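You operate a simulated robot arm through the tools that you are given. There is no shell and no other tool. Be economical: measure what you need, move in short steps, check, and stop when the job is done.

Carry out the task below with a simulated two-armed robot. There is one attempt and no reset: what you move stays moved.

## Task
Switch the hot plate off and lift its slugs into the silver tray.
Fine: both slugs, with the tongs; put the tongs back; touch nothing hot.

It is judged by the outcome, as a careful person would: the job done as asked, and still so three seconds after it is handed in. It fails if anything else is knocked over, pushed out of place, dropped, spilled or broken.

## Robot
Two 7-joint arms with two-finger parallel grippers on one trunk, on a base that drives. Base frame: it is fixed to the floor where the robot stands at the start and does not move with it; the origin is under the middle of the robot, x ahead of it, y to its left, z up. Readings come in mm, rad, newtons and seconds.
The left shoulder is at the start at [20, 170, 1278], the right one opposite. With the tool pointing down near the work surface each hand reaches from about 100 to 660 mm from the robot's upright axis, wherever it stands, measured 20 degrees to its own side. Places, roughly: floor of the silver plate tray [400, 400, 900]; heater switch [400, 0, 1000]. Payload 3.8 kg a hand.
The tool frame of a hand sits at the grasp point between the pads (the TCP): z along the fingers, y along the line on which they close. The tips reach 30 mm beyond it. Largest opening 110 mm; finger width 20, thickness 10; the body of the gripper, 48 by 112 mm, starts 55 mm behind the TCP.
Orientation is told as [roll, pitch, yaw] about the base's x, y, z axes, in that order, counted from this pose: with the fingers straight down and closing along the base's y, the tool's x points along the base's -x, its y along +y and its z along -z.

## Interface
- The arms move only by the tool servo_tool. It takes "left_plan", "right_plan" or both (then of equal length, played together; a hand with none holds still); each is text: rows parted by semicolons, each of 7 numbers parted by spaces: the turn, a rotation vector about the base's x, y, z in rad, then the shift along the base's x, y, z in mm, then the opening in per cent of the stroke, from 0 (shut) to 100 (fully open). In form: ax ay az x y z fingers; .... A call has 1 to 12 rows; each row is the pose to reach, as a shift and turn from the pose commanded when the call began. A row lasts 0.2 s, in which the tool goes at most 50 mm and 0.15 rad; a call with a longer step from one row to the next is refused whole, and so is a gripper value outside its range. Where a pose cannot be reached the arm comes as near as it can. A force on the tool above 40 N (or 10 N above the force at the start of the call, whichever is more), or a blocked arm, ends the call early, and 0.2 s more pass. Each finger travels about 72 mm/s and halts on what it meets, pressing with about 37 N; the grip force reading is that of the motor and also rises with nothing between the fingers. The clock runs only during rows and for 0.2 s after the last one: add rows that repeat a pose to give the fingers time. It gives the time, the measured TCP pose, the force on the tool (base axes), the opening and the grip force at its end, in the units of the frame above (readings bear some noise), with the torque about the TCP (base axes, N m) and any sound that the robot's microphone picked up, and new pictures: "show" is both (left out), scene, wrist or none (wrist: the cameras of the hands that moved).
- Cameras (640 x 400 px; columns grow to the right, rows downward): "scene" is now at [102.1, 36.4, 1425.5]; the picture's right is [0.42, -0.91, 0.00], its down [-0.54, -0.25, -0.80] and it looks along [0.72, 0.34, -0.60] (base axes); focal length 271 px, centre (320, 200). "left" rides on the left gripper at [72, -17, -103] in its tool frame; the picture's right is [0.23, 0.97, 0.00], its down [-0.76, 0.18, -0.62] and it looks along [-0.61, 0.14, 0.78] (tool axes); focal length 222 px, centre (320, 200). "right" rides on the right gripper at [72, 17, -103] in its tool frame; the picture's right is [-0.23, 0.97, 0.00], its down [-0.76, -0.18, -0.62] and it looks along [-0.61, -0.14, 0.78] (tool axes); focal length 222 px, centre (320, 200). There is no depth. A picture from a camera that has moved, and an enlarged one, comes with that camera's place and axes in the base frame and with its lens.
- raise_lower(by): slides the trunk up (or, below 0, down) by that many mm; the arms and the scene camera ride with it, the base frame stays. It gives what a move gives, with no picture.
- drive_base(legs): drives the robot by 1 to 6 legs, each [ahead, turn to the left] in mm and rad, along the robot's own axes; the way and the turn of a leg run together, so that a leg with both is an arc; at most 1500 mm and 3.142 rad a leg. The arms and the cameras ride along, it lands a little off, and it stops where it bumps. It gives what a move gives, and a new picture of the scene camera.
- head_to(pan, tilt): turns the head with the scene camera to pan (to the left, within 1.396 rad either way) and tilt (down, from -0.506 to 1.204), counted from straight ahead of the robot. It gives what a move gives, and a new picture of the scene camera.
- enlarge(camera, box): a new picture of the part [left, top, right, bottom] of that camera's present view, enlarged. It takes no simulated time.
- job_done(): hands the job in; it is judged then, once.

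Work in short steps. Places have to be worked out from the pictures, the camera data and where the tool is seen: move nearer, look again, correct. Check each grasp and each placing, and mend what went wrong. You have 120 turns and 260 pictures in all, those below and enlarged ones among them. Open the grippers and draw the arms clear of the work before you hand the job in, unless the task says otherwise; then end with one line.

The tools are called after "Request:" as name(argument=value, ...) on one line, values as JSON. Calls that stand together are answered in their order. servo_tool: Moves the arms, as the interface text tells. Its arguments: {"type":"object","properties":{"left_plan":{"type":"string"},"right_plan":{"type":"string"},"show":{"type":"string","enum":["both","scene","wrist","none"]}},"required":[]} The other tools are called the same way: raise_lower (by) slides the trunk up or down; drive_base (legs) drives the base; head_to (pan, tilt) turns the head that bears the scene camera; enlarge (camera, box) takes an enlarged picture of a part of a camera's view; job_done () hands the job in.

At the start:

```text
time_s: 0.0
left_ee_pos: [413.1, 409.4, 1243.4]
left_tool_rot: [0.001, -0.001, -0.001]
left_force: [-0.3, -0.1, 0.4]
left_torque: [0.0, -0.01, 0.0]
left_finger_gap: 109.7
left_finger_force: 0.0
right_ee_pos: [421.1, -26.8, 1249.6]
right_tool_rot: [-0.001, 0.0, 0.0]
right_force: [0.4, -0.3, 0.0]
right_torque: [0.02, -0.02, -0.02]
right_finger_gap: 110.1
right_finger_force: 0.1
trunk travel left (down, up): [-375.0, 195.0]
robot x, y, heading: [-2.4, 1.1, 0.0]
head pan, tilt: [0.436, 0.644]
```

scene: 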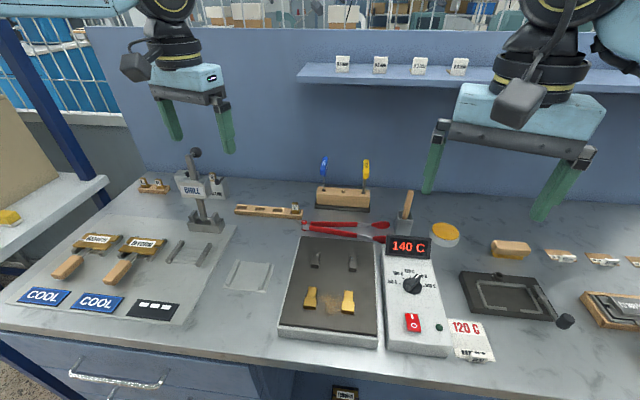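
right: 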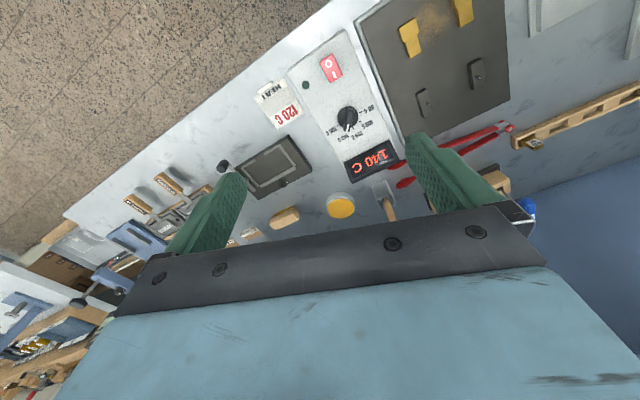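
left: 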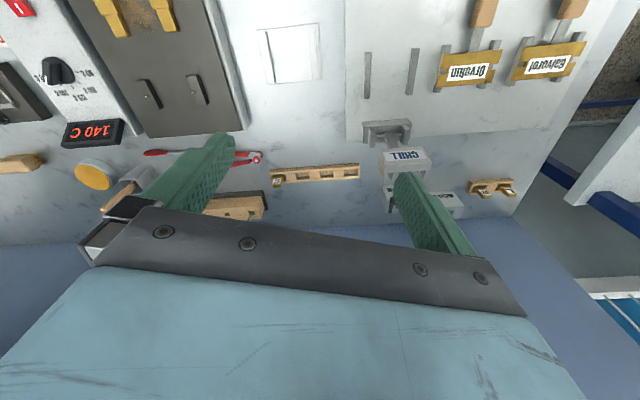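

The picture shows the hot plate with two brass slugs, a red rocker switch, and red tongs lying behind the plate. I look closer before moving.

Request:
enlarge(camera="scene", box=[200, 180, 500, 370])

Request:
enlarge(camera="scene", box=[0, 140, 300, 330])

Request:
enlarge(camera="left", box=[0, 0, 360, 225])

```text
2.11 times, centred on (350, 275) of scene
camera zoom: at [102.1, 36.4, 1425.5], right [0.42, -0.91, 0.0], down [-0.54, -0.25, -0.8], along [0.72, 0.34, -0.6], focal length 571 px, centre (257, 42)
```

zoom: 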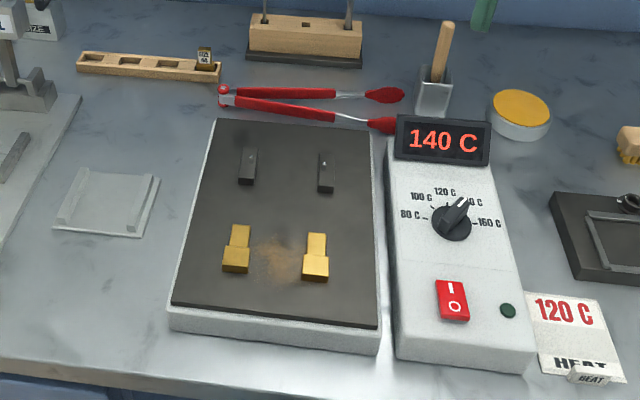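

```text
2.11 times, centred on (150, 235) of scene
camera zoom: at [102.1, 36.4, 1425.5], right [0.42, -0.91, 0.0], down [-0.54, -0.25, -0.8], along [0.72, 0.34, -0.6], focal length 571 px, centre (678, 126)
```

zoom: 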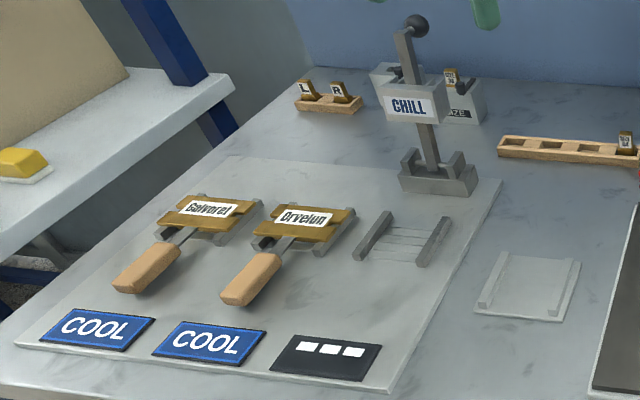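

```text
1.78 times, centred on (180, 112) of left
camera zoom: at [339.4, 392.5, 1346.5], right [-0.23, 0.97, 0.0], down [0.76, 0.18, 0.62], along [0.61, 0.14, -0.78], focal length 395 px, centre (569, 356)
```

zoom: 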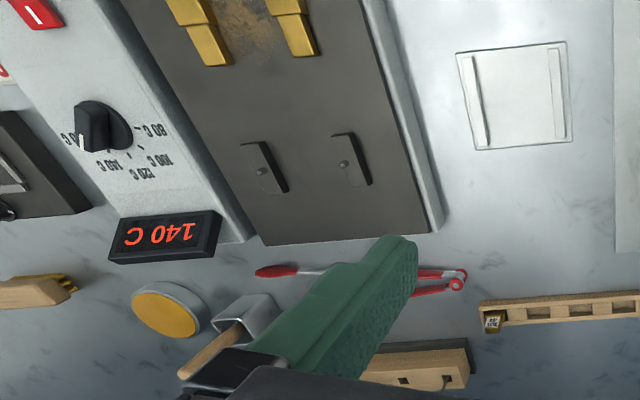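

The red rocker sits at about (406,-5,955), its O half nearer me at about (398,-9). I shut the right hand and bring it over the switch for a close look, turned with the panel (about 0.3 rad).

Request:
servo_tool(right_plan="0 0 0.1 -5 4 -30 60; 0 0 0.2 -12 9 -70 20; 0 0 0.3 -20 14 -110 0; 0 0 0.3 -25 18 -150 0; 0 0 0.3 -25 18 -190 0; 0 0 0.3 -25 18 -190 0", show="both")

```text
time_s: 1.4
left_ee_pos: [411.6, 409.3, 1244.0]
left_tool_rot: [0.0, -0.001, 0.001]
left_force: [-0.3, -0.9, -0.7]
left_torque: [0.0, 0.04, 0.01]
left_finger_gap: 110.0
left_finger_force: 0.0
right_ee_pos: [396.4, -7.3, 1058.6]
right_tool_rot: [0.001, 0.001, 0.3]
right_force: [-0.2, 0.7, -0.4]
right_torque: [-0.02, 0.03, 0.01]
right_finger_gap: 0.0
right_finger_force: 36.9
trunk travel left (down, up): [-375.0, 195.0]
robot x, y, heading: [-0.4, -1.6, -0.002]
head pan, tilt: [0.436, 0.644]
camera scene: at [101.9, 36.6, 1425.5], right [0.42, -0.91, 0.0], down [-0.54, -0.25, -0.8], along [0.72, 0.34, -0.6], focal length 271 px, centre (320, 200)
camera right: at [324.5, -11.8, 1163.5], right [-0.07, 1.0, 0.0], down [0.78, 0.06, 0.62], along [0.62, 0.04, -0.78], focal length 222 px, centre (320, 200)
```

scene: 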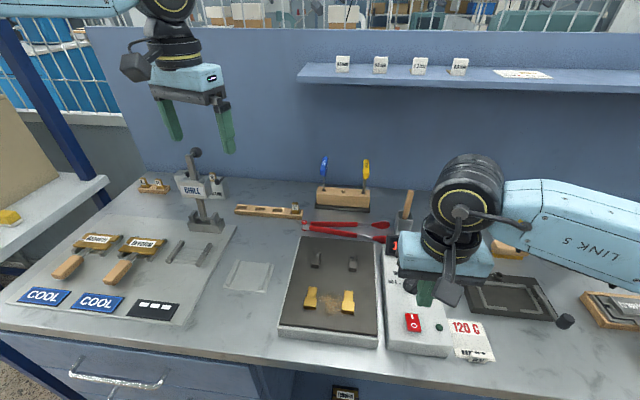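
right: 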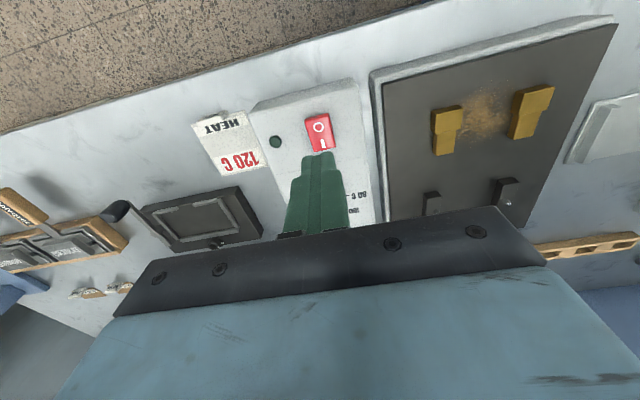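

The view fits: O half at about (401,-8,955). I enlarge once to see the rocker's state and check the finger line.

Request:
enlarge(camera="right", box=[240, 80, 400, 180])

Request:
enlarge(camera="scene", box=[370, 260, 466, 360])

```text
4.00 times, centred on (320, 130) of right
camera zoom: at [324.5, -11.8, 1163.5], right [-0.07, 1.0, 0.0], down [0.78, 0.06, 0.62], along [0.62, 0.04, -0.78], focal length 888 px, centre (320, 480)
```

zoom: 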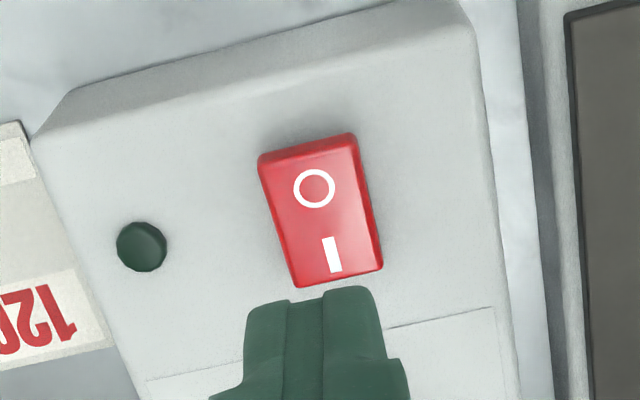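

```text
4.00 times, centred on (418, 310) of scene
camera zoom: at [101.9, 36.6, 1425.5], right [0.42, -0.91, 0.0], down [-0.54, -0.25, -0.8], along [0.72, 0.34, -0.6], focal length 1085 px, centre (-72, -240)
```

zoom: 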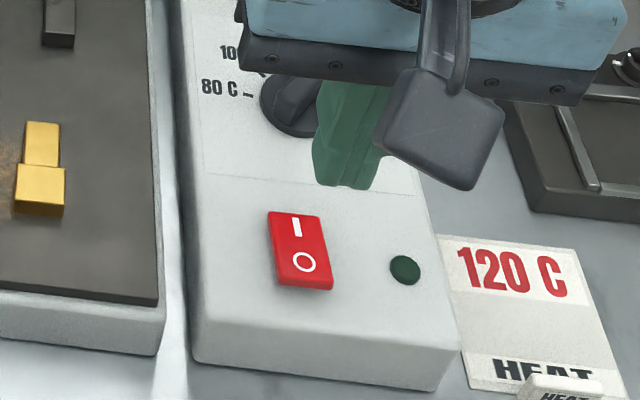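

The O end stands proud, so the switch is on. I lower the shut fingertips onto the O half at (395,-10) in small steps.

Request:
servo_tool(right_plan="0 0 0 -1 -2 -30 0; 0 0 0 -1 -2 -50 0; 0 0 0 -1 -2 -60 0; 0 0 0 -1 -2 -66 0; 0 0 0 -1 -2 -70 0; 0 0 0 -1 -2 -73 0; 0 0 0 -1 -2 -76 0", show="both")

```text
time_s: 3.0
left_ee_pos: [410.3, 409.8, 1243.4]
left_tool_rot: [-0.001, -0.002, 0.001]
left_force: [0.4, 0.0, -0.7]
left_torque: [-0.03, -0.02, 0.01]
left_finger_gap: 110.0
left_finger_force: 0.0
right_ee_pos: [393.7, -11.5, 986.3]
right_tool_rot: [0.0, -0.002, 0.299]
right_force: [-3.7, -3.1, 15.2]
right_torque: [-0.07, -0.01, 0.05]
right_finger_gap: 0.2
right_finger_force: 37.2
trunk travel left (down, up): [-375.0, 195.0]
robot x, y, heading: [2.1, 0.1, 0.0]
head pan, tilt: [0.436, 0.644]
camera scene: at [100.3, 35.9, 1425.8], right [0.42, -0.91, 0.0], down [-0.54, -0.25, -0.8], along [0.73, 0.34, -0.6], focal length 271 px, centre (320, 200)
camera right: at [321.6, -16.5, 1089.6], right [-0.07, 1.0, 0.0], down [0.78, 0.05, 0.63], along [0.62, 0.05, -0.78], focal length 222 px, centre (320, 200)
```

scene: 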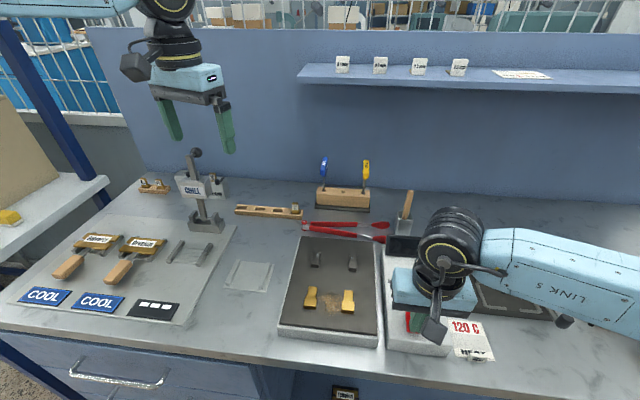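
right: 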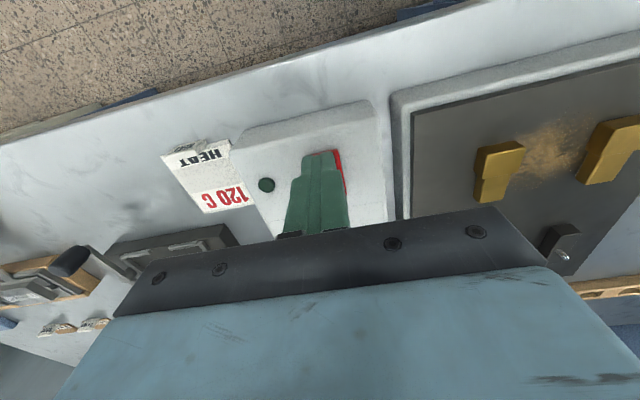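

The display has gone dark, at 15 N of press. I lift the right hand straight up and out to the right, and move the left hand over the tongs for a view.

Request:
servo_tool(right_plan="0 0 0 0 0 45 0; 0 0 0 0 0 90 0; 0 0 0 0 0 140 0; 0 0 0 0 0 190 0; 0 0 0 0 -40 215 0; 0 0 0 0 -85 230 0; 0 0 0 0 -130 240 0; 0 0 0 0 -175 240 0; 0 0 0 0 -200 240 0", left_plan="0 0 0 20 -10 0 100; 0 0 0 40 -25 -10 100; 0 0 0 60 -45 -20 100; 0 0 0 80 -65 -30 100; 0 0 0 100 -85 -40 100; 0 0 0 110 -105 -50 100; 0 0 0 110 -125 -60 100; 0 0 0 110 -140 -70 100; 0 0 0 110 -150 -70 100", show="both")

Request:
enlarge(camera="scene", box=[280, 200, 460, 320])

```text
time_s: 5.0
left_ee_pos: [519.7, 259.0, 1174.4]
left_tool_rot: [0.002, -0.003, 0.003]
left_force: [0.1, 0.4, -0.3]
left_torque: [0.02, 0.06, 0.02]
left_finger_gap: 109.8
left_finger_force: 0.0
right_ee_pos: [396.3, -213.7, 1222.7]
right_tool_rot: [0.0, 0.001, 0.3]
right_force: [0.2, -0.1, -0.5]
right_torque: [0.04, -0.01, 0.0]
right_finger_gap: 0.0
right_finger_force: 37.1
trunk travel left (down, up): [-375.0, 195.0]
robot x, y, heading: [-1.8, -0.3, 0.001]
head pan, tilt: [0.436, 0.644]
camera scene: at [101.8, 35.9, 1425.5], right [0.42, -0.91, 0.0], down [-0.54, -0.25, -0.8], along [0.72, 0.34, -0.6], focal length 271 px, centre (320, 200)
camera right: at [323.2, -217.3, 1327.6], right [-0.07, 1.0, 0.0], down [0.78, 0.06, 0.62], along [0.62, 0.04, -0.78], focal length 222 px, centre (320, 200)
camera left: at [448.8, 242.7, 1276.2], right [-0.23, 0.97, 0.0], down [0.76, 0.18, 0.62], along [0.61, 0.14, -0.78], focal length 222 px, centre (320, 200)
```

scene: 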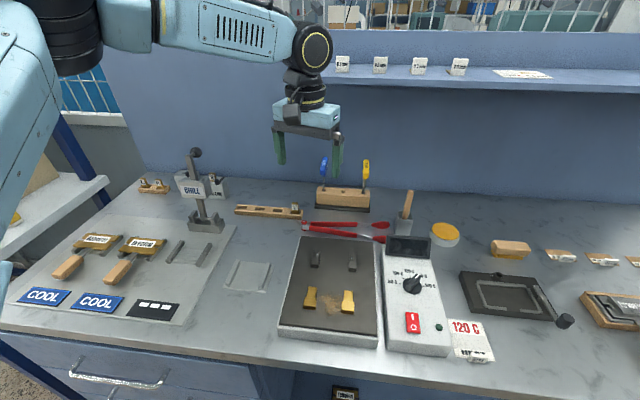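
right: 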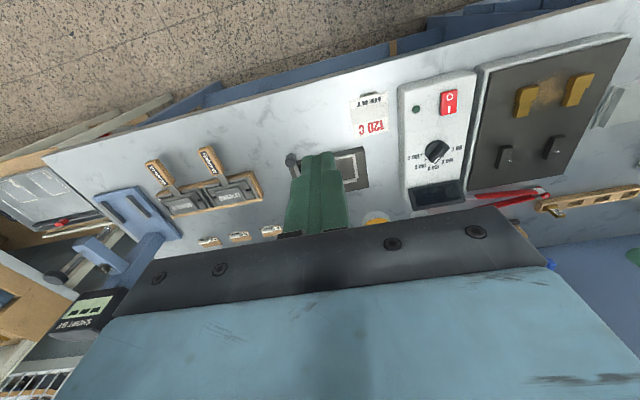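
left: 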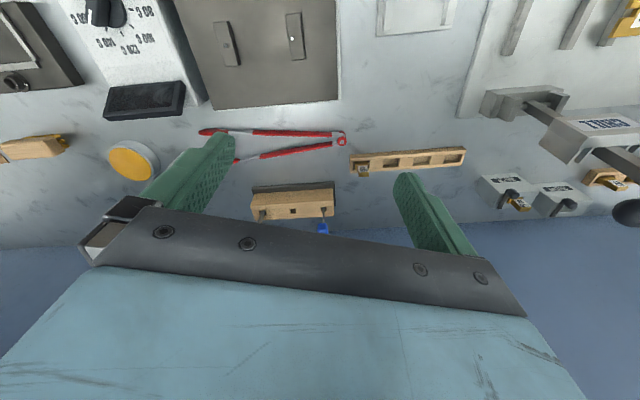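

```text
3.33 times, centred on (370, 260) of scene
camera zoom: at [101.8, 35.9, 1425.5], right [0.42, -0.91, 0.0], down [-0.54, -0.25, -0.8], along [0.72, 0.34, -0.6], focal length 904 px, centre (153, 0)
```

zoom: 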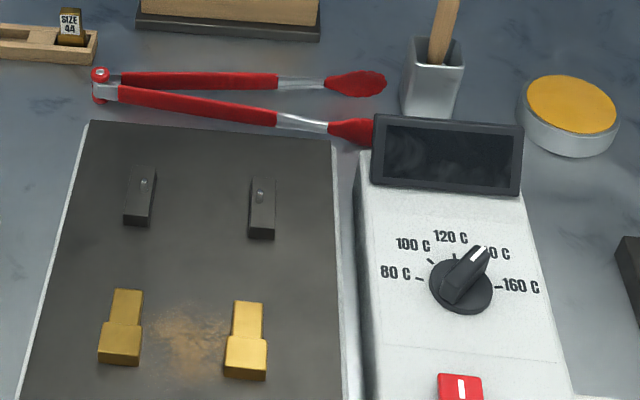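

The switch is off. The tongs lie with the hinge at about (604,320) and tips near (640,90)/(690,110), slightly out of comfortable reach. I drive ahead 50 mm.

Request:
drive_base(legs=[[50, 0]])

```text
time_s: 5.9
left_ee_pos: [571.3, 261.1, 1172.1]
left_tool_rot: [0.001, 0.002, 0.002]
left_force: [0.4, 0.0, -0.6]
left_torque: [-0.05, 0.03, -0.01]
left_finger_gap: 110.0
left_finger_force: 0.1
right_ee_pos: [446.8, -212.2, 1222.2]
right_tool_rot: [0.002, 0.002, 0.3]
right_force: [0.8, -0.7, -0.8]
right_torque: [0.02, 0.01, 0.01]
right_finger_gap: 0.0
right_finger_force: 37.0
trunk travel left (down, up): [-375.0, 195.0]
robot x, y, heading: [48.2, -1.2, 0.003]
head pan, tilt: [0.436, 0.644]
camera scene: at [152.6, 36.5, 1425.3], right [0.42, -0.91, 0.0], down [-0.55, -0.25, -0.8], along [0.72, 0.34, -0.6], focal length 271 px, centre (320, 200)
```

scene: 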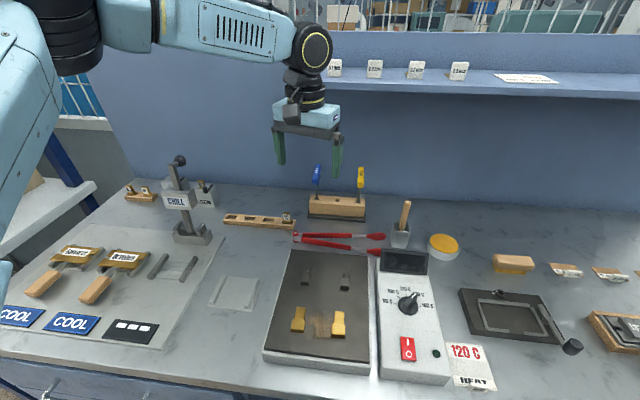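

Now I turn the left hand so it closes across the tongs (yaw −1.29) and hover over the handles' ends near (645,195).

Request:
servo_tool(left_plan="0 0 -0.14 8 -6 -6 100; 0 0 -0.28 16 -14 -12 95; 0 0 -0.42 24 -22 -18 90; 0 0 -0.56 32 -30 -24 85; 0 0 -0.7 40 -38 -30 80; 0 0 -0.84 48 -46 -36 80; 0 0 -0.98 56 -54 -42 80; 0 0 -1.12 64 -60 -50 80; 0 0 -1.24 74 -66 -60 80; 0 0 -1.29 74 -66 -70 80; 0 0 -1.29 74 -66 -70 80", show="both")

```text
time_s: 8.3
left_ee_pos: [580.1, 236.4, 1121.7]
left_tool_rot: [0.001, -0.003, -1.289]
left_force: [-0.1, 0.0, 0.0]
left_torque: [-0.02, -0.02, -0.02]
left_finger_gap: 87.7
left_finger_force: 0.0
left hand out of reach, approached as far as the arm can: row 3, 4, 5, 6, 7, 8, 9, 10, 11
right_ee_pos: [445.2, -209.6, 1223.6]
right_tool_rot: [0.0, 0.0, 0.301]
right_force: [0.1, 0.8, -0.8]
right_torque: [0.0, -0.01, 0.04]
right_finger_gap: 0.0
right_finger_force: 36.8
trunk travel left (down, up): [-375.0, 195.0]
robot x, y, heading: [47.2, -1.4, -0.001]
head pan, tilt: [0.436, 0.644]
camera scene: at [150.8, 36.5, 1425.5], right [0.42, -0.91, 0.0], down [-0.54, -0.25, -0.8], along [0.72, 0.34, -0.6], focal length 271 px, centre (320, 200)
camera left: at [543.6, 301.8, 1225.1], right [0.87, 0.49, 0.0], down [0.38, -0.68, 0.62], along [0.31, -0.54, -0.78], focal length 222 px, centre (320, 200)
```

scene: 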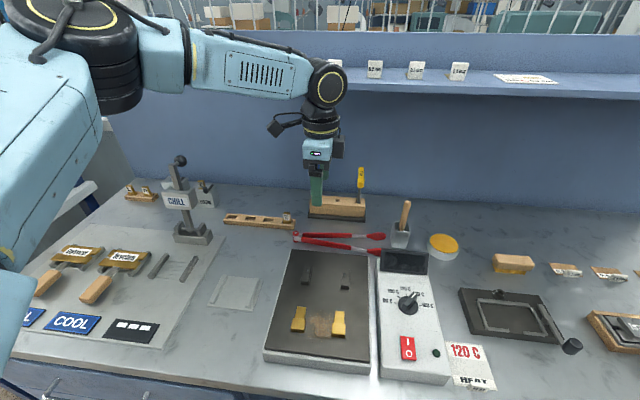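
left: 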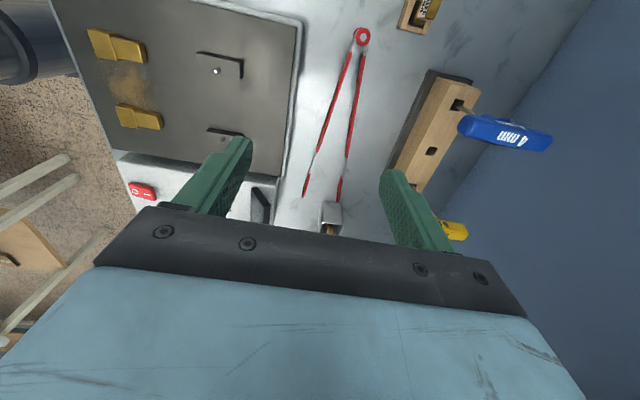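

The arm is at its reach limit this high up; lower down it reaches further. I enlarge this good view of the tongs to measure them.

Request:
enlarge(camera="left", box=[220, 10, 460, 235])

Request:
enlarge(camera="left", box=[60, 0, 310, 220])

Request:
enlarge(camera="scene", box=[280, 215, 400, 290])

```text
1.78 times, centred on (340, 122) of left
camera zoom: at [543.6, 301.8, 1225.1], right [0.87, 0.49, 0.0], down [0.38, -0.68, 0.62], along [0.31, -0.54, -0.78], focal length 395 px, centre (284, 338)
```

zoom: 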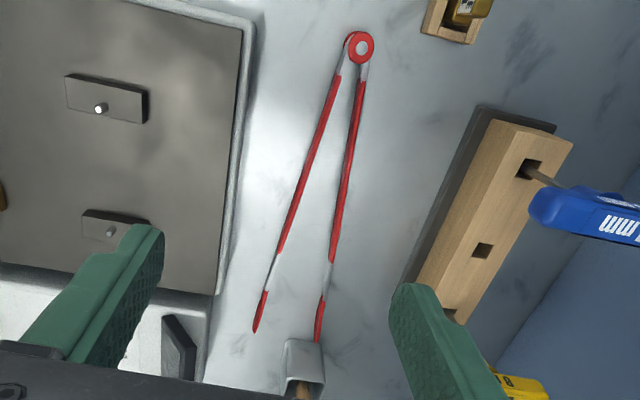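

```text
1.82 times, centred on (185, 110) of left
camera zoom: at [543.6, 301.8, 1225.1], right [0.87, 0.49, 0.0], down [0.38, -0.68, 0.62], along [0.31, -0.54, -0.78], focal length 404 px, centre (566, 364)
```

zoom: 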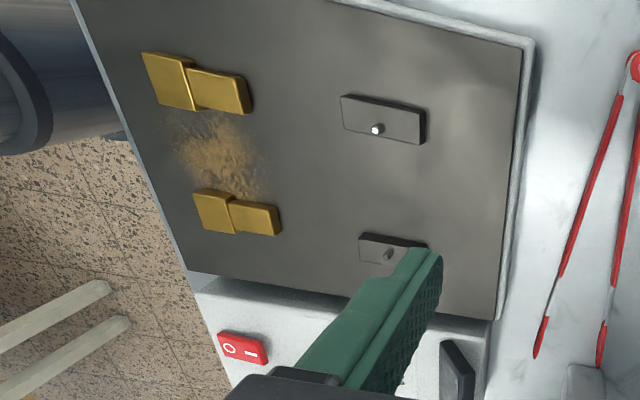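

```text
5.33 times, centred on (340, 252) of scene
camera zoom: at [150.8, 36.5, 1425.5], right [0.42, -0.91, 0.0], down [-0.54, -0.25, -0.8], along [0.72, 0.34, -0.6], focal length 1446 px, centre (213, -80)
```

zoom: 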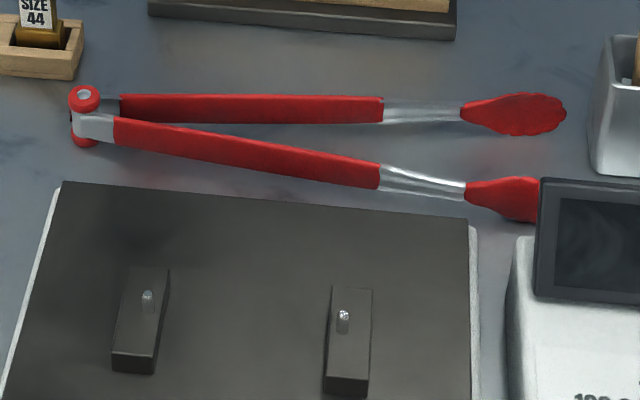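

The tongs' axis runs from the hinge (591,315) towards (668,91), with the arms about 35–47 mm apart where I'd grip. I descend partway towards a grip point near (632,197) and read where the hand really goes.

Request:
servo_tool(left_plan="0 0 0.05 -5 0 -30 80; 0 0 0.05 -13 2 -60 80; 0 0 0.05 -13 2 -60 80", show="wrist")

```text
time_s: 9.1
left_ee_pos: [562.6, 243.1, 1064.0]
left_tool_rot: [0.003, -0.003, -1.238]
left_force: [-0.2, 0.8, 0.1]
left_torque: [-0.01, 0.02, 0.01]
left_finger_gap: 88.1
left_finger_force: 0.1
left hand out of reach, approached as far as the arm can: row 1, 2, 3
right_ee_pos: [444.8, -211.4, 1222.4]
right_tool_rot: [0.0, 0.001, 0.299]
right_force: [0.2, 0.6, 0.3]
right_torque: [0.02, 0.0, 0.01]
right_finger_gap: 0.1
right_finger_force: 37.1
trunk travel left (down, up): [-375.0, 195.0]
robot x, y, heading: [53.0, -0.5, 0.001]
head pan, tilt: [0.436, 0.644]
camera left: at [522.2, 305.5, 1167.8], right [0.85, 0.53, 0.0], down [0.41, -0.66, 0.63], along [0.33, -0.53, -0.78], focal length 222 px, centre (320, 200)
```

left: 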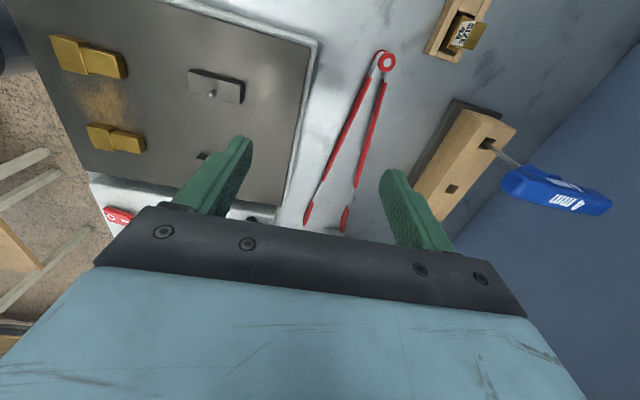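

The reach limit seems to come from the wrist at this yaw rather than distance. I turn the hand the other way (towards yaw +1.9, the same closing line) and see if it reaches better.

Request:
servo_tool(left_plan="0 0 0.14 -10 0 30 80; 0 0 0.28 -20 0 60 80; 0 0 0.42 -30 0 70 80; 0 0 0.56 -30 0 70 80; 0 0 0.7 -30 0 70 80; 0 0 0.84 -30 0 70 80; 0 0 0.98 -30 0 70 80; 0 0 1.12 -30 0 70 80; 0 0 1.26 -30 0 70 80; 0 0 1.4 -30 0 70 80; 0 0 1.54 -30 0 70 80; 0 0 1.68 -30 0 70 80", show="none")

Request:
servo_tool(left_plan="0 0 0.14 0 0 0 80; 0 0 0.28 0 0 0 80; 0 0 0.42 0 0 0 80; 0 0 0.56 0 0 0 80; 0 0 0.7 0 0 0 80; 0 0 0.84 0 0 0 80; 0 0 0.98 0 0 0 80; 0 0 1.12 0 0 0 80; 0 0 1.26 0 0 0 80; 0 0 1.4 0 0 0 80; 0 0 1.46 0 0 0 80; 0 0 1.46 0 0 0 80", show="scene")

```text
time_s: 11.7
left_ee_pos: [532.4, 242.9, 1134.2]
left_tool_rot: [0.002, 0.001, 0.445]
left_force: [-0.7, -0.4, 0.4]
left_torque: [0.0, 0.0, -0.02]
left_finger_gap: 88.0
left_finger_force: 0.1
right_ee_pos: [444.1, -211.1, 1223.3]
right_tool_rot: [0.001, -0.001, 0.301]
right_force: [0.0, -0.1, 0.1]
right_torque: [0.01, 0.04, -0.03]
right_finger_gap: 0.1
right_finger_force: 37.0
trunk travel left (down, up): [-375.0, 195.0]
robot x, y, heading: [49.4, 0.9, 0.001]
head pan, tilt: [0.436, 0.644]
```

```text
time_s: 14.3
left_ee_pos: [532.5, 243.2, 1134.0]
left_tool_rot: [0.0, 0.0, 1.904]
left_force: [0.4, 0.2, -0.8]
left_torque: [0.06, -0.01, -0.01]
left_finger_gap: 87.7
left_finger_force: 0.1
right_ee_pos: [444.1, -210.9, 1223.0]
right_tool_rot: [-0.001, 0.0, 0.3]
right_force: [-0.2, -0.4, 0.1]
right_torque: [-0.02, 0.01, 0.03]
right_finger_gap: 0.2
right_finger_force: 37.1
trunk travel left (down, up): [-375.0, 195.0]
robot x, y, heading: [52.6, -0.5, 0.004]
head pan, tilt: [0.436, 0.644]
camera scene: at [150.8, 36.5, 1425.5], right [0.42, -0.91, 0.0], down [-0.54, -0.25, -0.8], along [0.72, 0.34, -0.6], focal length 271 px, centre (320, 200)
```

scene: 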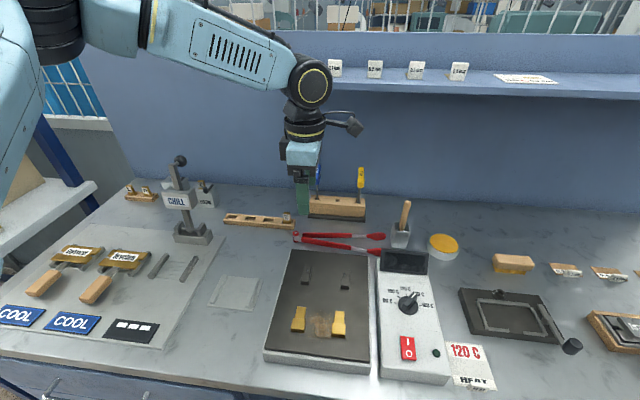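

Yaw +1.9 was reached. Now I try moving out and down over the grip point (632,197), stopping at TCP z 1020.

Request:
servo_tool(left_plan="0 0 0 25 -12 -20 80; 0 0 0 50 -24 -40 80; 0 0 0 75 -36 -60 80; 0 0 0 99 -46 -80 80; 0 0 0 99 -46 -114 80; 0 0 0 99 -46 -114 80", show="both")

```text
time_s: 15.7
left_ee_pos: [559.1, 242.6, 1059.6]
left_tool_rot: [0.001, 0.0, 1.903]
left_force: [-0.9, -0.1, -0.1]
left_torque: [0.04, 0.0, -0.01]
left_finger_gap: 87.8
left_finger_force: 0.0
left hand out of reach, approached as far as the arm can: row 2, 3, 4, 5, 6
right_ee_pos: [444.5, -213.0, 1222.1]
right_tool_rot: [0.001, 0.0, 0.3]
right_force: [0.3, 0.2, -0.2]
right_torque: [0.03, -0.01, 0.01]
right_finger_gap: 0.1
right_finger_force: 36.7
trunk travel left (down, up): [-375.0, 195.0]
robot x, y, heading: [46.8, 1.1, 0.002]
head pan, tilt: [0.436, 0.644]
camera scene: at [150.8, 36.3, 1425.5], right [0.42, -0.91, 0.0], down [-0.54, -0.25, -0.8], along [0.72, 0.34, -0.6], focal length 271 px, centre (320, 200)
camera left: at [598.8, 179.9, 1163.0], right [-0.85, -0.53, 0.0], down [-0.42, 0.66, 0.62], along [-0.33, 0.53, -0.78], focal length 222 px, centre (320, 200)
```

scene: 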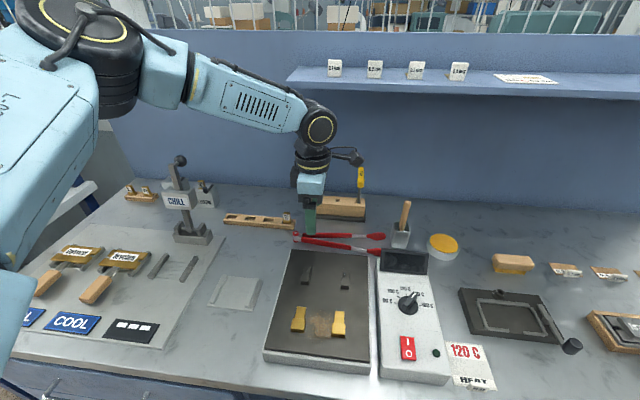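
left: 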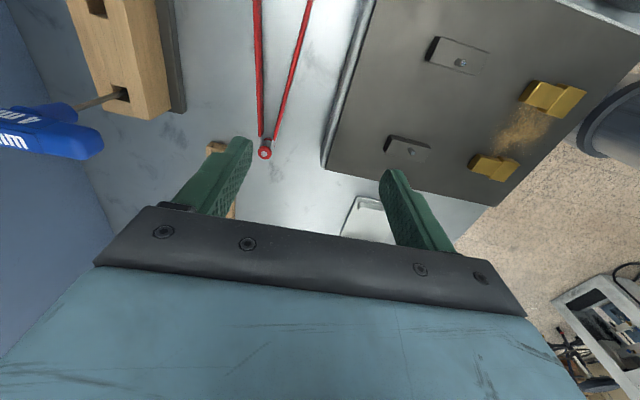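

The reach limit is the same either way, so it depends on distance and height. I look straight down to judge the room between base and bench before driving closer, and lift the hand meanwhile.

Request:
servo_tool(left_plan="0 0 0 -20 0 40 80; 0 0 0 -40 0 80 80; 0 0 0 -50 0 120 80", show="none")

Request:
head_to(pan=0.0, tilt=1.2)

```text
time_s: 16.5
left_ee_pos: [508.8, 245.2, 1183.8]
left_tool_rot: [-0.002, -0.001, 1.903]
left_force: [-0.6, 0.0, 0.6]
left_torque: [0.0, -0.02, -0.01]
left_finger_gap: 88.1
left_finger_force: 0.1
right_ee_pos: [444.3, -212.2, 1222.5]
right_tool_rot: [0.001, -0.002, 0.3]
right_force: [-0.5, -0.4, 0.1]
right_torque: [0.03, 0.01, 0.0]
right_finger_gap: 0.1
right_finger_force: 36.7
trunk travel left (down, up): [-375.0, 195.0]
robot x, y, heading: [48.4, -0.1, 0.004]
head pan, tilt: [0.436, 0.644]
```

```text
time_s: 17.5
left_ee_pos: [509.8, 244.9, 1183.3]
left_tool_rot: [0.0, 0.0, 1.902]
left_force: [0.4, 0.7, 0.0]
left_torque: [0.0, 0.03, 0.03]
left_finger_gap: 88.1
left_finger_force: 0.1
right_ee_pos: [445.2, -212.3, 1223.3]
right_tool_rot: [0.001, 0.001, 0.301]
right_force: [0.1, -0.2, -0.2]
right_torque: [-0.02, -0.03, -0.01]
right_finger_gap: 0.2
right_finger_force: 36.8
trunk travel left (down, up): [-375.0, 195.0]
robot x, y, heading: [47.2, -2.7, 0.001]
head pan, tilt: [0.0, 1.201]
camera scene: at [128.0, -0.3, 1384.7], right [0.0, -1.0, 0.0], down [-0.93, 0.0, -0.36], along [0.36, 0.0, -0.93], focal length 271 px, centre (320, 200)
```

scene: 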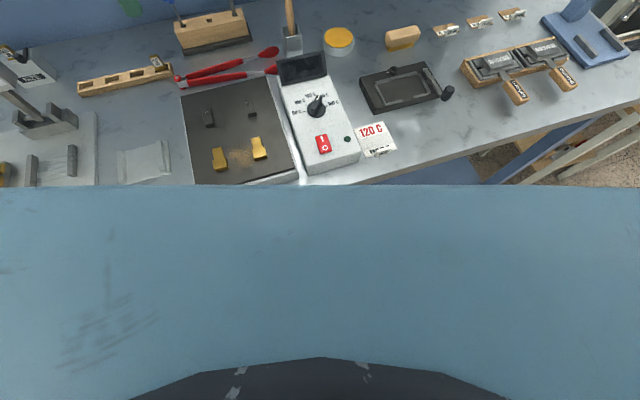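

The chest hides the base, but it ends ahead of the bench edge. I lower the trunk 120 mm (both hands stay well above things) and then test the reach outward.

Request:
raise_lower(by=-120)

Request:
head_to(pan=0.3, tilt=0.7)

Request:
servo_tool(left_plan="0 0 0 40 -15 0 80; 0 0 0 80 -30 0 80; 0 0 0 123 -48 0 80; 0 0 0 123 -48 0 80", show="both")

```text
time_s: 19.0
left_ee_pos: [509.9, 244.7, 1063.7]
left_tool_rot: [-0.001, 0.0, 1.904]
left_force: [0.7, -1.5, -0.4]
left_torque: [0.0, -0.03, 0.0]
left_finger_gap: 87.7
left_finger_force: 0.0
right_ee_pos: [444.9, -211.5, 1103.5]
right_tool_rot: [0.0, 0.0, 0.298]
right_force: [-0.1, 0.4, 0.5]
right_torque: [0.01, 0.0, 0.01]
right_finger_gap: 0.0
right_finger_force: 37.1
trunk travel left (down, up): [-255.0, 315.0]
robot x, y, heading: [50.8, 3.2, -0.003]
head pan, tilt: [0.0, 1.201]
```

```text
time_s: 19.9
left_ee_pos: [509.5, 245.1, 1064.2]
left_tool_rot: [-0.001, 0.001, 1.902]
left_force: [-0.1, 0.0, 0.7]
left_torque: [0.02, 0.03, -0.02]
left_finger_gap: 87.7
left_finger_force: 0.0
right_ee_pos: [445.0, -211.3, 1102.7]
right_tool_rot: [0.002, 0.0, 0.301]
right_force: [0.8, 0.6, -0.6]
right_torque: [-0.01, 0.01, -0.02]
right_finger_gap: 0.1
right_finger_force: 36.2
trunk travel left (down, up): [-255.0, 315.0]
robot x, y, heading: [49.3, -1.2, 0.001]
head pan, tilt: [0.3, 0.7]
camera scene: at [153.2, 24.8, 1300.6], right [0.3, -0.96, 0.0], down [-0.62, -0.19, -0.76], along [0.73, 0.23, -0.64], focal length 271 px, centre (320, 200)
```

scene: 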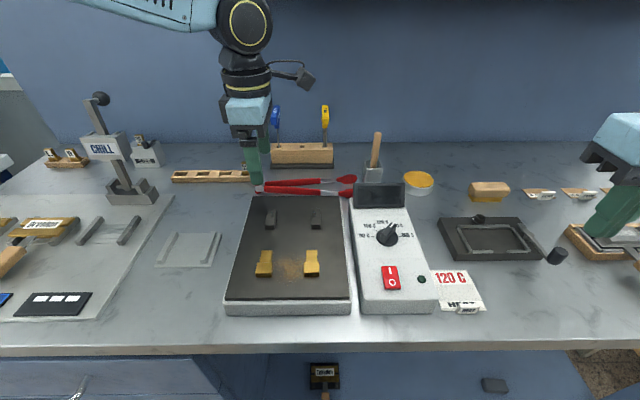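

```text
time_s: 20.9
left_ee_pos: [581.9, 228.4, 1063.4]
left_tool_rot: [0.0, 0.0, 1.903]
left_force: [0.4, 1.0, 0.2]
left_torque: [-0.02, 0.04, -0.03]
left_finger_gap: 88.0
left_finger_force: 0.2
left hand out of reach, approached as far as the arm can: row 2, 3, 4
right_ee_pos: [445.3, -211.6, 1103.6]
right_tool_rot: [0.0, 0.001, 0.302]
right_force: [0.8, -0.1, 0.1]
right_torque: [0.01, 0.04, 0.01]
right_finger_gap: 0.0
right_finger_force: 37.0
trunk travel left (down, up): [-255.0, 315.0]
robot x, y, heading: [50.3, 0.7, 0.005]
head pan, tilt: [0.3, 0.7]
camera scene: at [153.1, 25.0, 1300.7], right [0.3, -0.95, 0.0], down [-0.62, -0.19, -0.76], along [0.73, 0.23, -0.64], focal length 271 px, centre (320, 200)
camera left: at [622.3, 164.7, 1166.9], right [-0.85, -0.53, 0.0], down [-0.42, 0.66, 0.62], along [-0.33, 0.53, -0.78], focal length 222 px, centre (320, 200)
```

scene: 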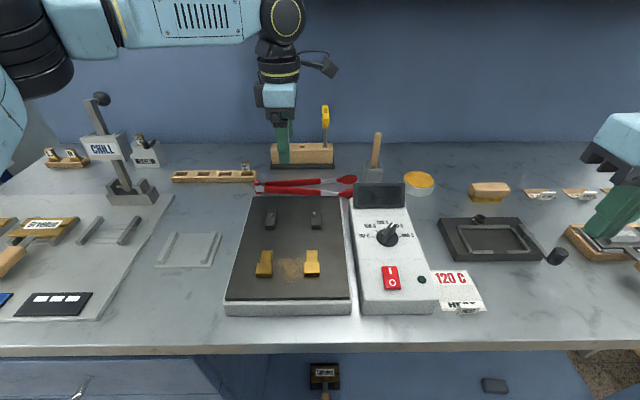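
left: 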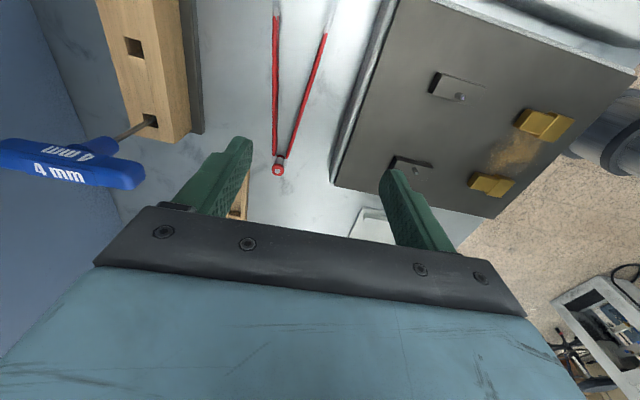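

Lowering helps; I still need about 50–60 mm. I pull the hand back and up, drive ahead 60 mm and lower the trunk 100 mm more.

Request:
servo_tool(left_plan="0 0 0 -40 0 30 80; 0 0 0 -80 0 70 80; 0 0 0 -100 0 100 80", show="none")

Request:
drive_base(legs=[[60, 0]])

```text
refused: row 2 steps farther than a row can; nothing moved
```

```text
time_s: 21.8
left_ee_pos: [593.7, 230.2, 1064.8]
left_tool_rot: [0.0, 0.001, 1.912]
left_force: [-0.3, 0.8, 0.0]
left_torque: [-0.02, -0.04, -0.01]
left_finger_gap: 87.9
left_finger_force: 0.0
right_ee_pos: [460.3, -208.9, 1103.3]
right_tool_rot: [0.001, -0.002, 0.308]
right_force: [0.0, 0.8, -0.2]
right_torque: [-0.01, -0.06, 0.02]
right_finger_gap: 0.0
right_finger_force: 36.8
trunk travel left (down, up): [-255.0, 315.0]
robot x, y, heading: [68.5, -3.4, 0.012]
head pan, tilt: [0.3, 0.7]
stopped in leg 1: the robot was blocked; the commanded pose is now the measured one
camera scene: at [166.6, 23.5, 1300.7], right [0.31, -0.95, 0.0], down [-0.61, -0.2, -0.77], along [0.73, 0.23, -0.64], focal length 271 px, centre (320, 200)
```

scene: 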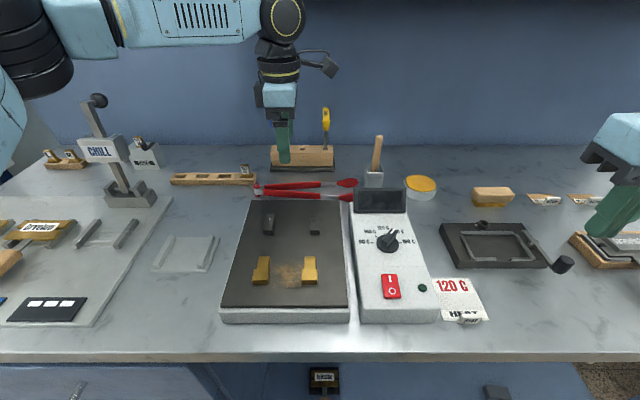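

The base was blocked at x≈68. The right-hand dark peg on the plate looks different, so I look closer.

Request:
enlarge(camera="scene", box=[220, 170, 400, 320])

Request:
enlarge(camera="left", box=[180, 0, 640, 260])

```text
2.67 times, centred on (310, 245) of scene
camera zoom: at [166.6, 23.5, 1300.7], right [0.31, -0.95, 0.0], down [-0.61, -0.2, -0.77], along [0.73, 0.23, -0.64], focal length 723 px, centre (347, 80)
```

zoom: 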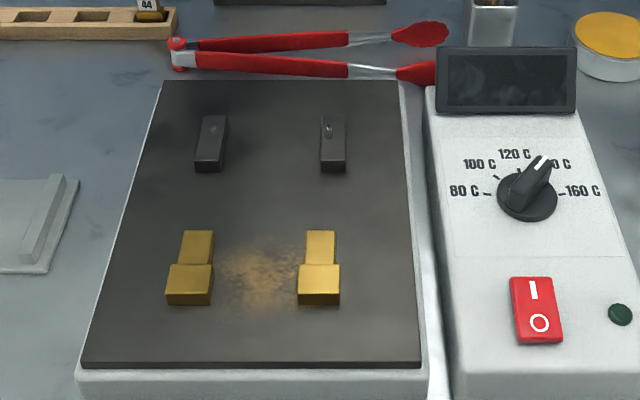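

```text
1.39 times, centred on (410, 130) of left
camera zoom: at [634.2, 167.9, 1167.7], right [-0.84, -0.54, 0.0], down [-0.42, 0.66, 0.62], along [-0.34, 0.52, -0.78], focal length 309 px, centre (195, 297)
```

zoom: 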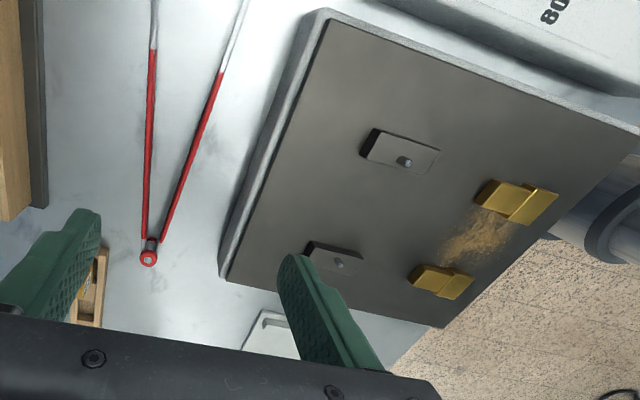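

Nothing has changed on the plate. Turning the robot right by 0.3 swings the left shoulder about 50 mm closer to the tongs, so I lift and retract the hand, back off a touch, and turn.

Request:
servo_tool(left_plan="0 0 0 -25 5 35 80; 0 0 0 -50 10 70 80; 0 0 0 -75 15 105 80; 0 0 0 -100 20 140 80", show="none")

Request:
drive_base(legs=[[-8, 0], [0, -0.3]])

```text
time_s: 22.8
left_ee_pos: [496.4, 248.7, 1207.1]
left_tool_rot: [-0.002, 0.002, 1.915]
left_force: [-0.5, -1.3, -0.6]
left_torque: [0.02, 0.01, 0.02]
left_finger_gap: 87.8
left_finger_force: 0.0
right_ee_pos: [460.8, -209.7, 1105.0]
right_tool_rot: [0.001, -0.002, 0.309]
right_force: [-0.1, 0.1, -0.4]
right_torque: [-0.01, -0.01, -0.01]
right_finger_gap: 0.1
right_finger_force: 37.1
trunk travel left (down, up): [-255.0, 315.0]
robot x, y, heading: [66.4, -4.5, 0.008]
head pan, tilt: [0.3, 0.7]
```

```text
time_s: 24.5
left_ee_pos: [542.8, 110.0, 1206.1]
left_tool_rot: [-0.002, 0.004, 1.614]
left_force: [0.1, -0.3, 0.1]
left_torque: [-0.01, 0.04, -0.01]
left_finger_gap: 88.0
left_finger_force: 0.1
right_ee_pos: [373.9, -316.3, 1104.3]
right_tool_rot: [-0.002, -0.001, 0.013]
right_force: [-0.6, 0.5, 0.5]
right_torque: [0.0, 0.03, 0.0]
right_finger_gap: 0.0
right_finger_force: 37.0
trunk travel left (down, up): [-255.0, 315.0]
robot x, y, heading: [54.5, -2.8, -0.285]
head pan, tilt: [0.3, 0.7]
camera scene: at [161.9, -7.6, 1300.8], right [0.02, -1.0, 0.0], down [-0.64, -0.01, -0.77], along [0.77, 0.01, -0.64], focal length 271 px, centre (320, 200)
```

scene: 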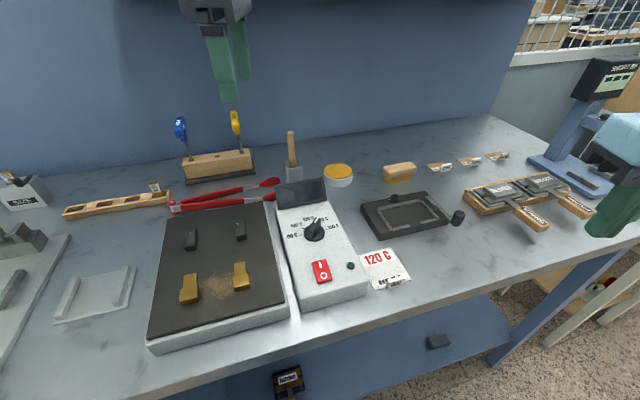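

At heading −0.285 it's still marginal. I turn right a further 0.2, raise the right hand, and then lower the trunk by 100.

Request:
drive_base(legs=[[0, -0.2]])

Request:
servo_tool(right_plan="0 0 0 -10 0 40 0; 0 0 0 -20 0 80 0; 0 0 0 -30 0 120 0", show="none")

Request:
raise_lower(by=-100)

Request:
head_to(pan=0.75, tilt=0.65)

```text
time_s: 25.6
left_ee_pos: [551.5, 13.6, 1206.3]
left_tool_rot: [0.0, 0.001, 1.412]
left_force: [-1.3, 0.2, 0.1]
left_torque: [0.03, -0.02, 0.01]
left_finger_gap: 87.9
left_finger_force: 0.1
right_ee_pos: [299.9, -372.4, 1103.6]
right_tool_rot: [0.002, -0.002, -0.191]
right_force: [0.6, -0.5, 0.0]
right_torque: [0.03, 0.03, 0.0]
right_finger_gap: 0.1
right_finger_force: 36.5
trunk travel left (down, up): [-255.0, 315.0]
robot x, y, heading: [50.4, -5.7, -0.48]
head pan, tilt: [0.3, 0.7]
camera scene: at [151.9, -29.3, 1300.8], right [-0.18, -0.98, 0.0], down [-0.63, 0.12, -0.77], along [0.75, -0.14, -0.64], focal length 271 px, centre (320, 200)
```

scene: 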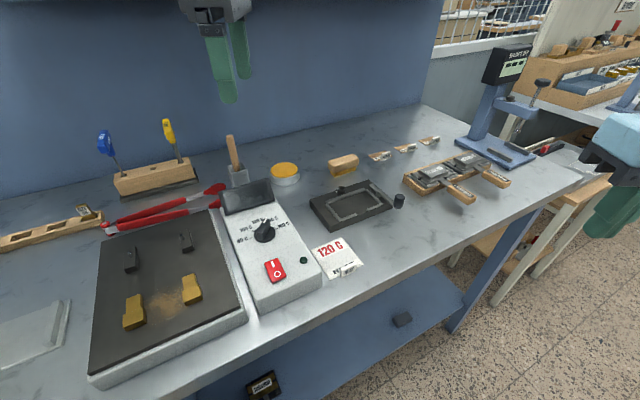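

```text
time_s: 26.4
left_ee_pos: [551.3, 14.0, 1206.2]
left_tool_rot: [-0.004, 0.003, 1.412]
left_force: [0.0, 0.0, 0.1]
left_torque: [-0.03, 0.01, -0.02]
left_finger_gap: 88.2
left_finger_force: 0.1
right_ee_pos: [267.9, -373.0, 1224.5]
right_tool_rot: [-0.001, -0.003, -0.191]
right_force: [0.1, -0.7, 0.4]
right_torque: [-0.07, 0.01, 0.01]
right_finger_gap: 0.0
right_finger_force: 36.8
trunk travel left (down, up): [-255.0, 315.0]
robot x, y, heading: [48.3, -4.8, -0.483]
head pan, tilt: [0.3, 0.7]
```

```text
time_s: 27.8
left_ee_pos: [552.5, 13.3, 1106.5]
left_tool_rot: [-0.002, 0.0, 1.411]
left_force: [0.3, 0.5, -0.1]
left_torque: [0.0, -0.02, 0.0]
left_finger_gap: 88.2
left_finger_force: 0.2
right_ee_pos: [270.2, -372.9, 1122.6]
right_tool_rot: [0.001, -0.002, -0.191]
right_force: [-0.1, -0.1, -0.3]
right_torque: [0.02, -0.01, -0.01]
right_finger_gap: 0.0
right_finger_force: 36.9
trunk travel left (down, up): [-155.0, 415.0]
robot x, y, heading: [49.2, -5.1, -0.479]
head pan, tilt: [0.3, 0.7]
```

```text
time_s: 28.7
left_ee_pos: [551.9, 13.3, 1107.0]
left_tool_rot: [-0.002, 0.003, 1.411]
left_force: [0.8, 0.7, -0.8]
left_torque: [0.01, 0.0, 0.03]
left_finger_gap: 88.0
left_finger_force: 0.0
right_ee_pos: [269.0, -372.6, 1123.4]
right_tool_rot: [-0.001, -0.002, -0.191]
right_force: [0.1, 0.9, -0.7]
right_torque: [0.01, -0.02, 0.04]
right_finger_gap: 0.2
right_finger_force: 37.3
trunk travel left (down, up): [-155.0, 415.0]
robot x, y, heading: [46.4, -3.9, -0.479]
head pan, tilt: [0.75, 0.649]
camera scene: at [152.7, 9.2, 1205.0], right [0.27, -0.96, 0.0], down [-0.58, -0.16, -0.8], along [0.77, 0.21, -0.6], focal length 271 px, centre (320, 200)
```

scene: 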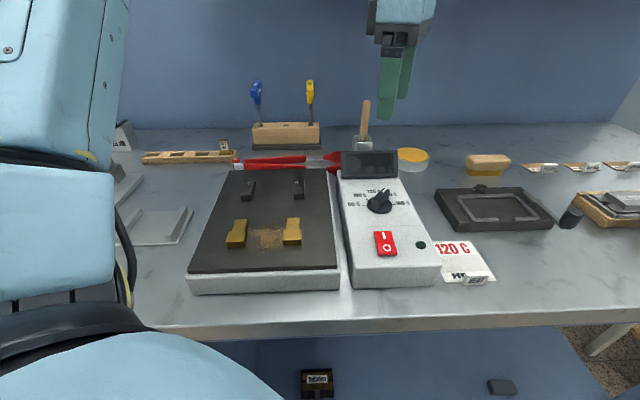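

The tongs are within reach now. I go back to yaw 1.9 and hover over the grip point (632,197) at z≈1030.

Request:
servo_tool(left_plan="0 0 0.12 5 40 0 80; 0 0 0.24 10 80 0 80; 0 0 0.36 20 115 -10 80; 0 0 0.49 40 150 -20 80; 0 0 0.49 62 176 -40 80; 0 0 0.49 80 184 -75 80; 0 0 0.49 80 184 -75 80", show="both")

```text
time_s: 30.3
left_ee_pos: [631.6, 194.6, 1028.4]
left_tool_rot: [-0.002, 0.003, 1.903]
left_force: [1.0, -0.2, -0.2]
left_torque: [0.02, -0.01, -0.01]
left_finger_gap: 88.1
left_finger_force: 0.0
right_ee_pos: [269.2, -373.5, 1122.8]
right_tool_rot: [0.0, -0.002, -0.191]
right_force: [0.8, -0.3, -0.1]
right_torque: [0.03, 0.03, 0.03]
right_finger_gap: 0.0
right_finger_force: 36.7
trunk travel left (down, up): [-155.0, 415.0]
robot x, y, heading: [47.2, -1.7, -0.481]
head pan, tilt: [0.75, 0.649]
camera scene: at [152.5, 9.2, 1205.1], right [0.27, -0.96, 0.0], down [-0.58, -0.16, -0.8], along [0.77, 0.21, -0.6], focal length 271 px, centre (320, 200)
camera left: at [671.4, 132.1, 1132.3], right [-0.85, -0.53, 0.0], down [-0.42, 0.66, 0.62], along [-0.33, 0.53, -0.78], focal length 222 px, centre (320, 200)
```

scene: 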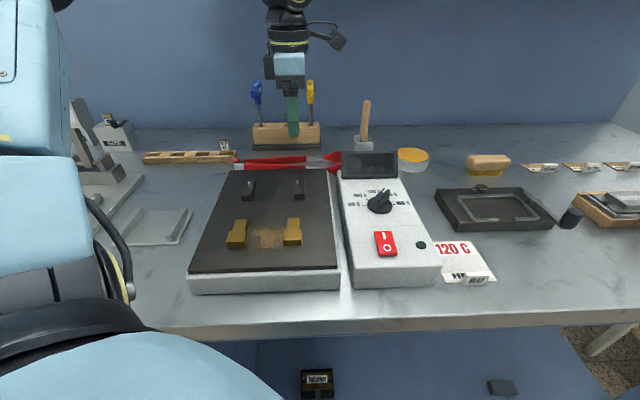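
left: 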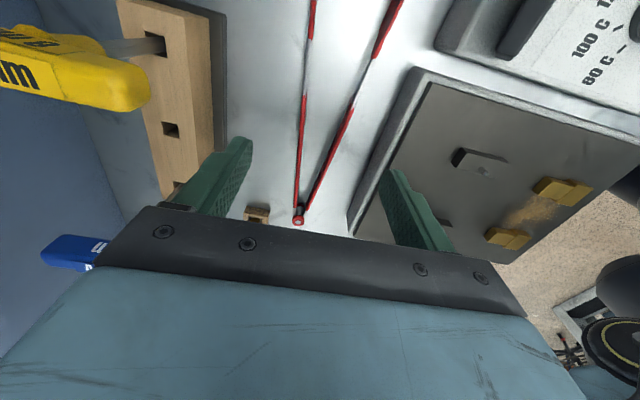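

I'm over the tongs. The hot plate's rear edge runs close alongside, so the near finger has little room; I enlarge to measure the gap.

Request:
enlarge(camera="left", box=[240, 0, 480, 235])

```text
1.70 times, centred on (360, 118) of left
camera zoom: at [671.4, 132.1, 1132.3], right [-0.85, -0.53, 0.0], down [-0.42, 0.66, 0.62], along [-0.33, 0.53, -0.78], focal length 378 px, centre (252, 340)
```

zoom: 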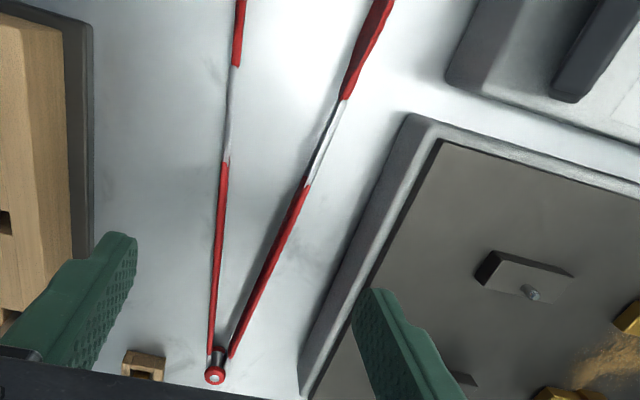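

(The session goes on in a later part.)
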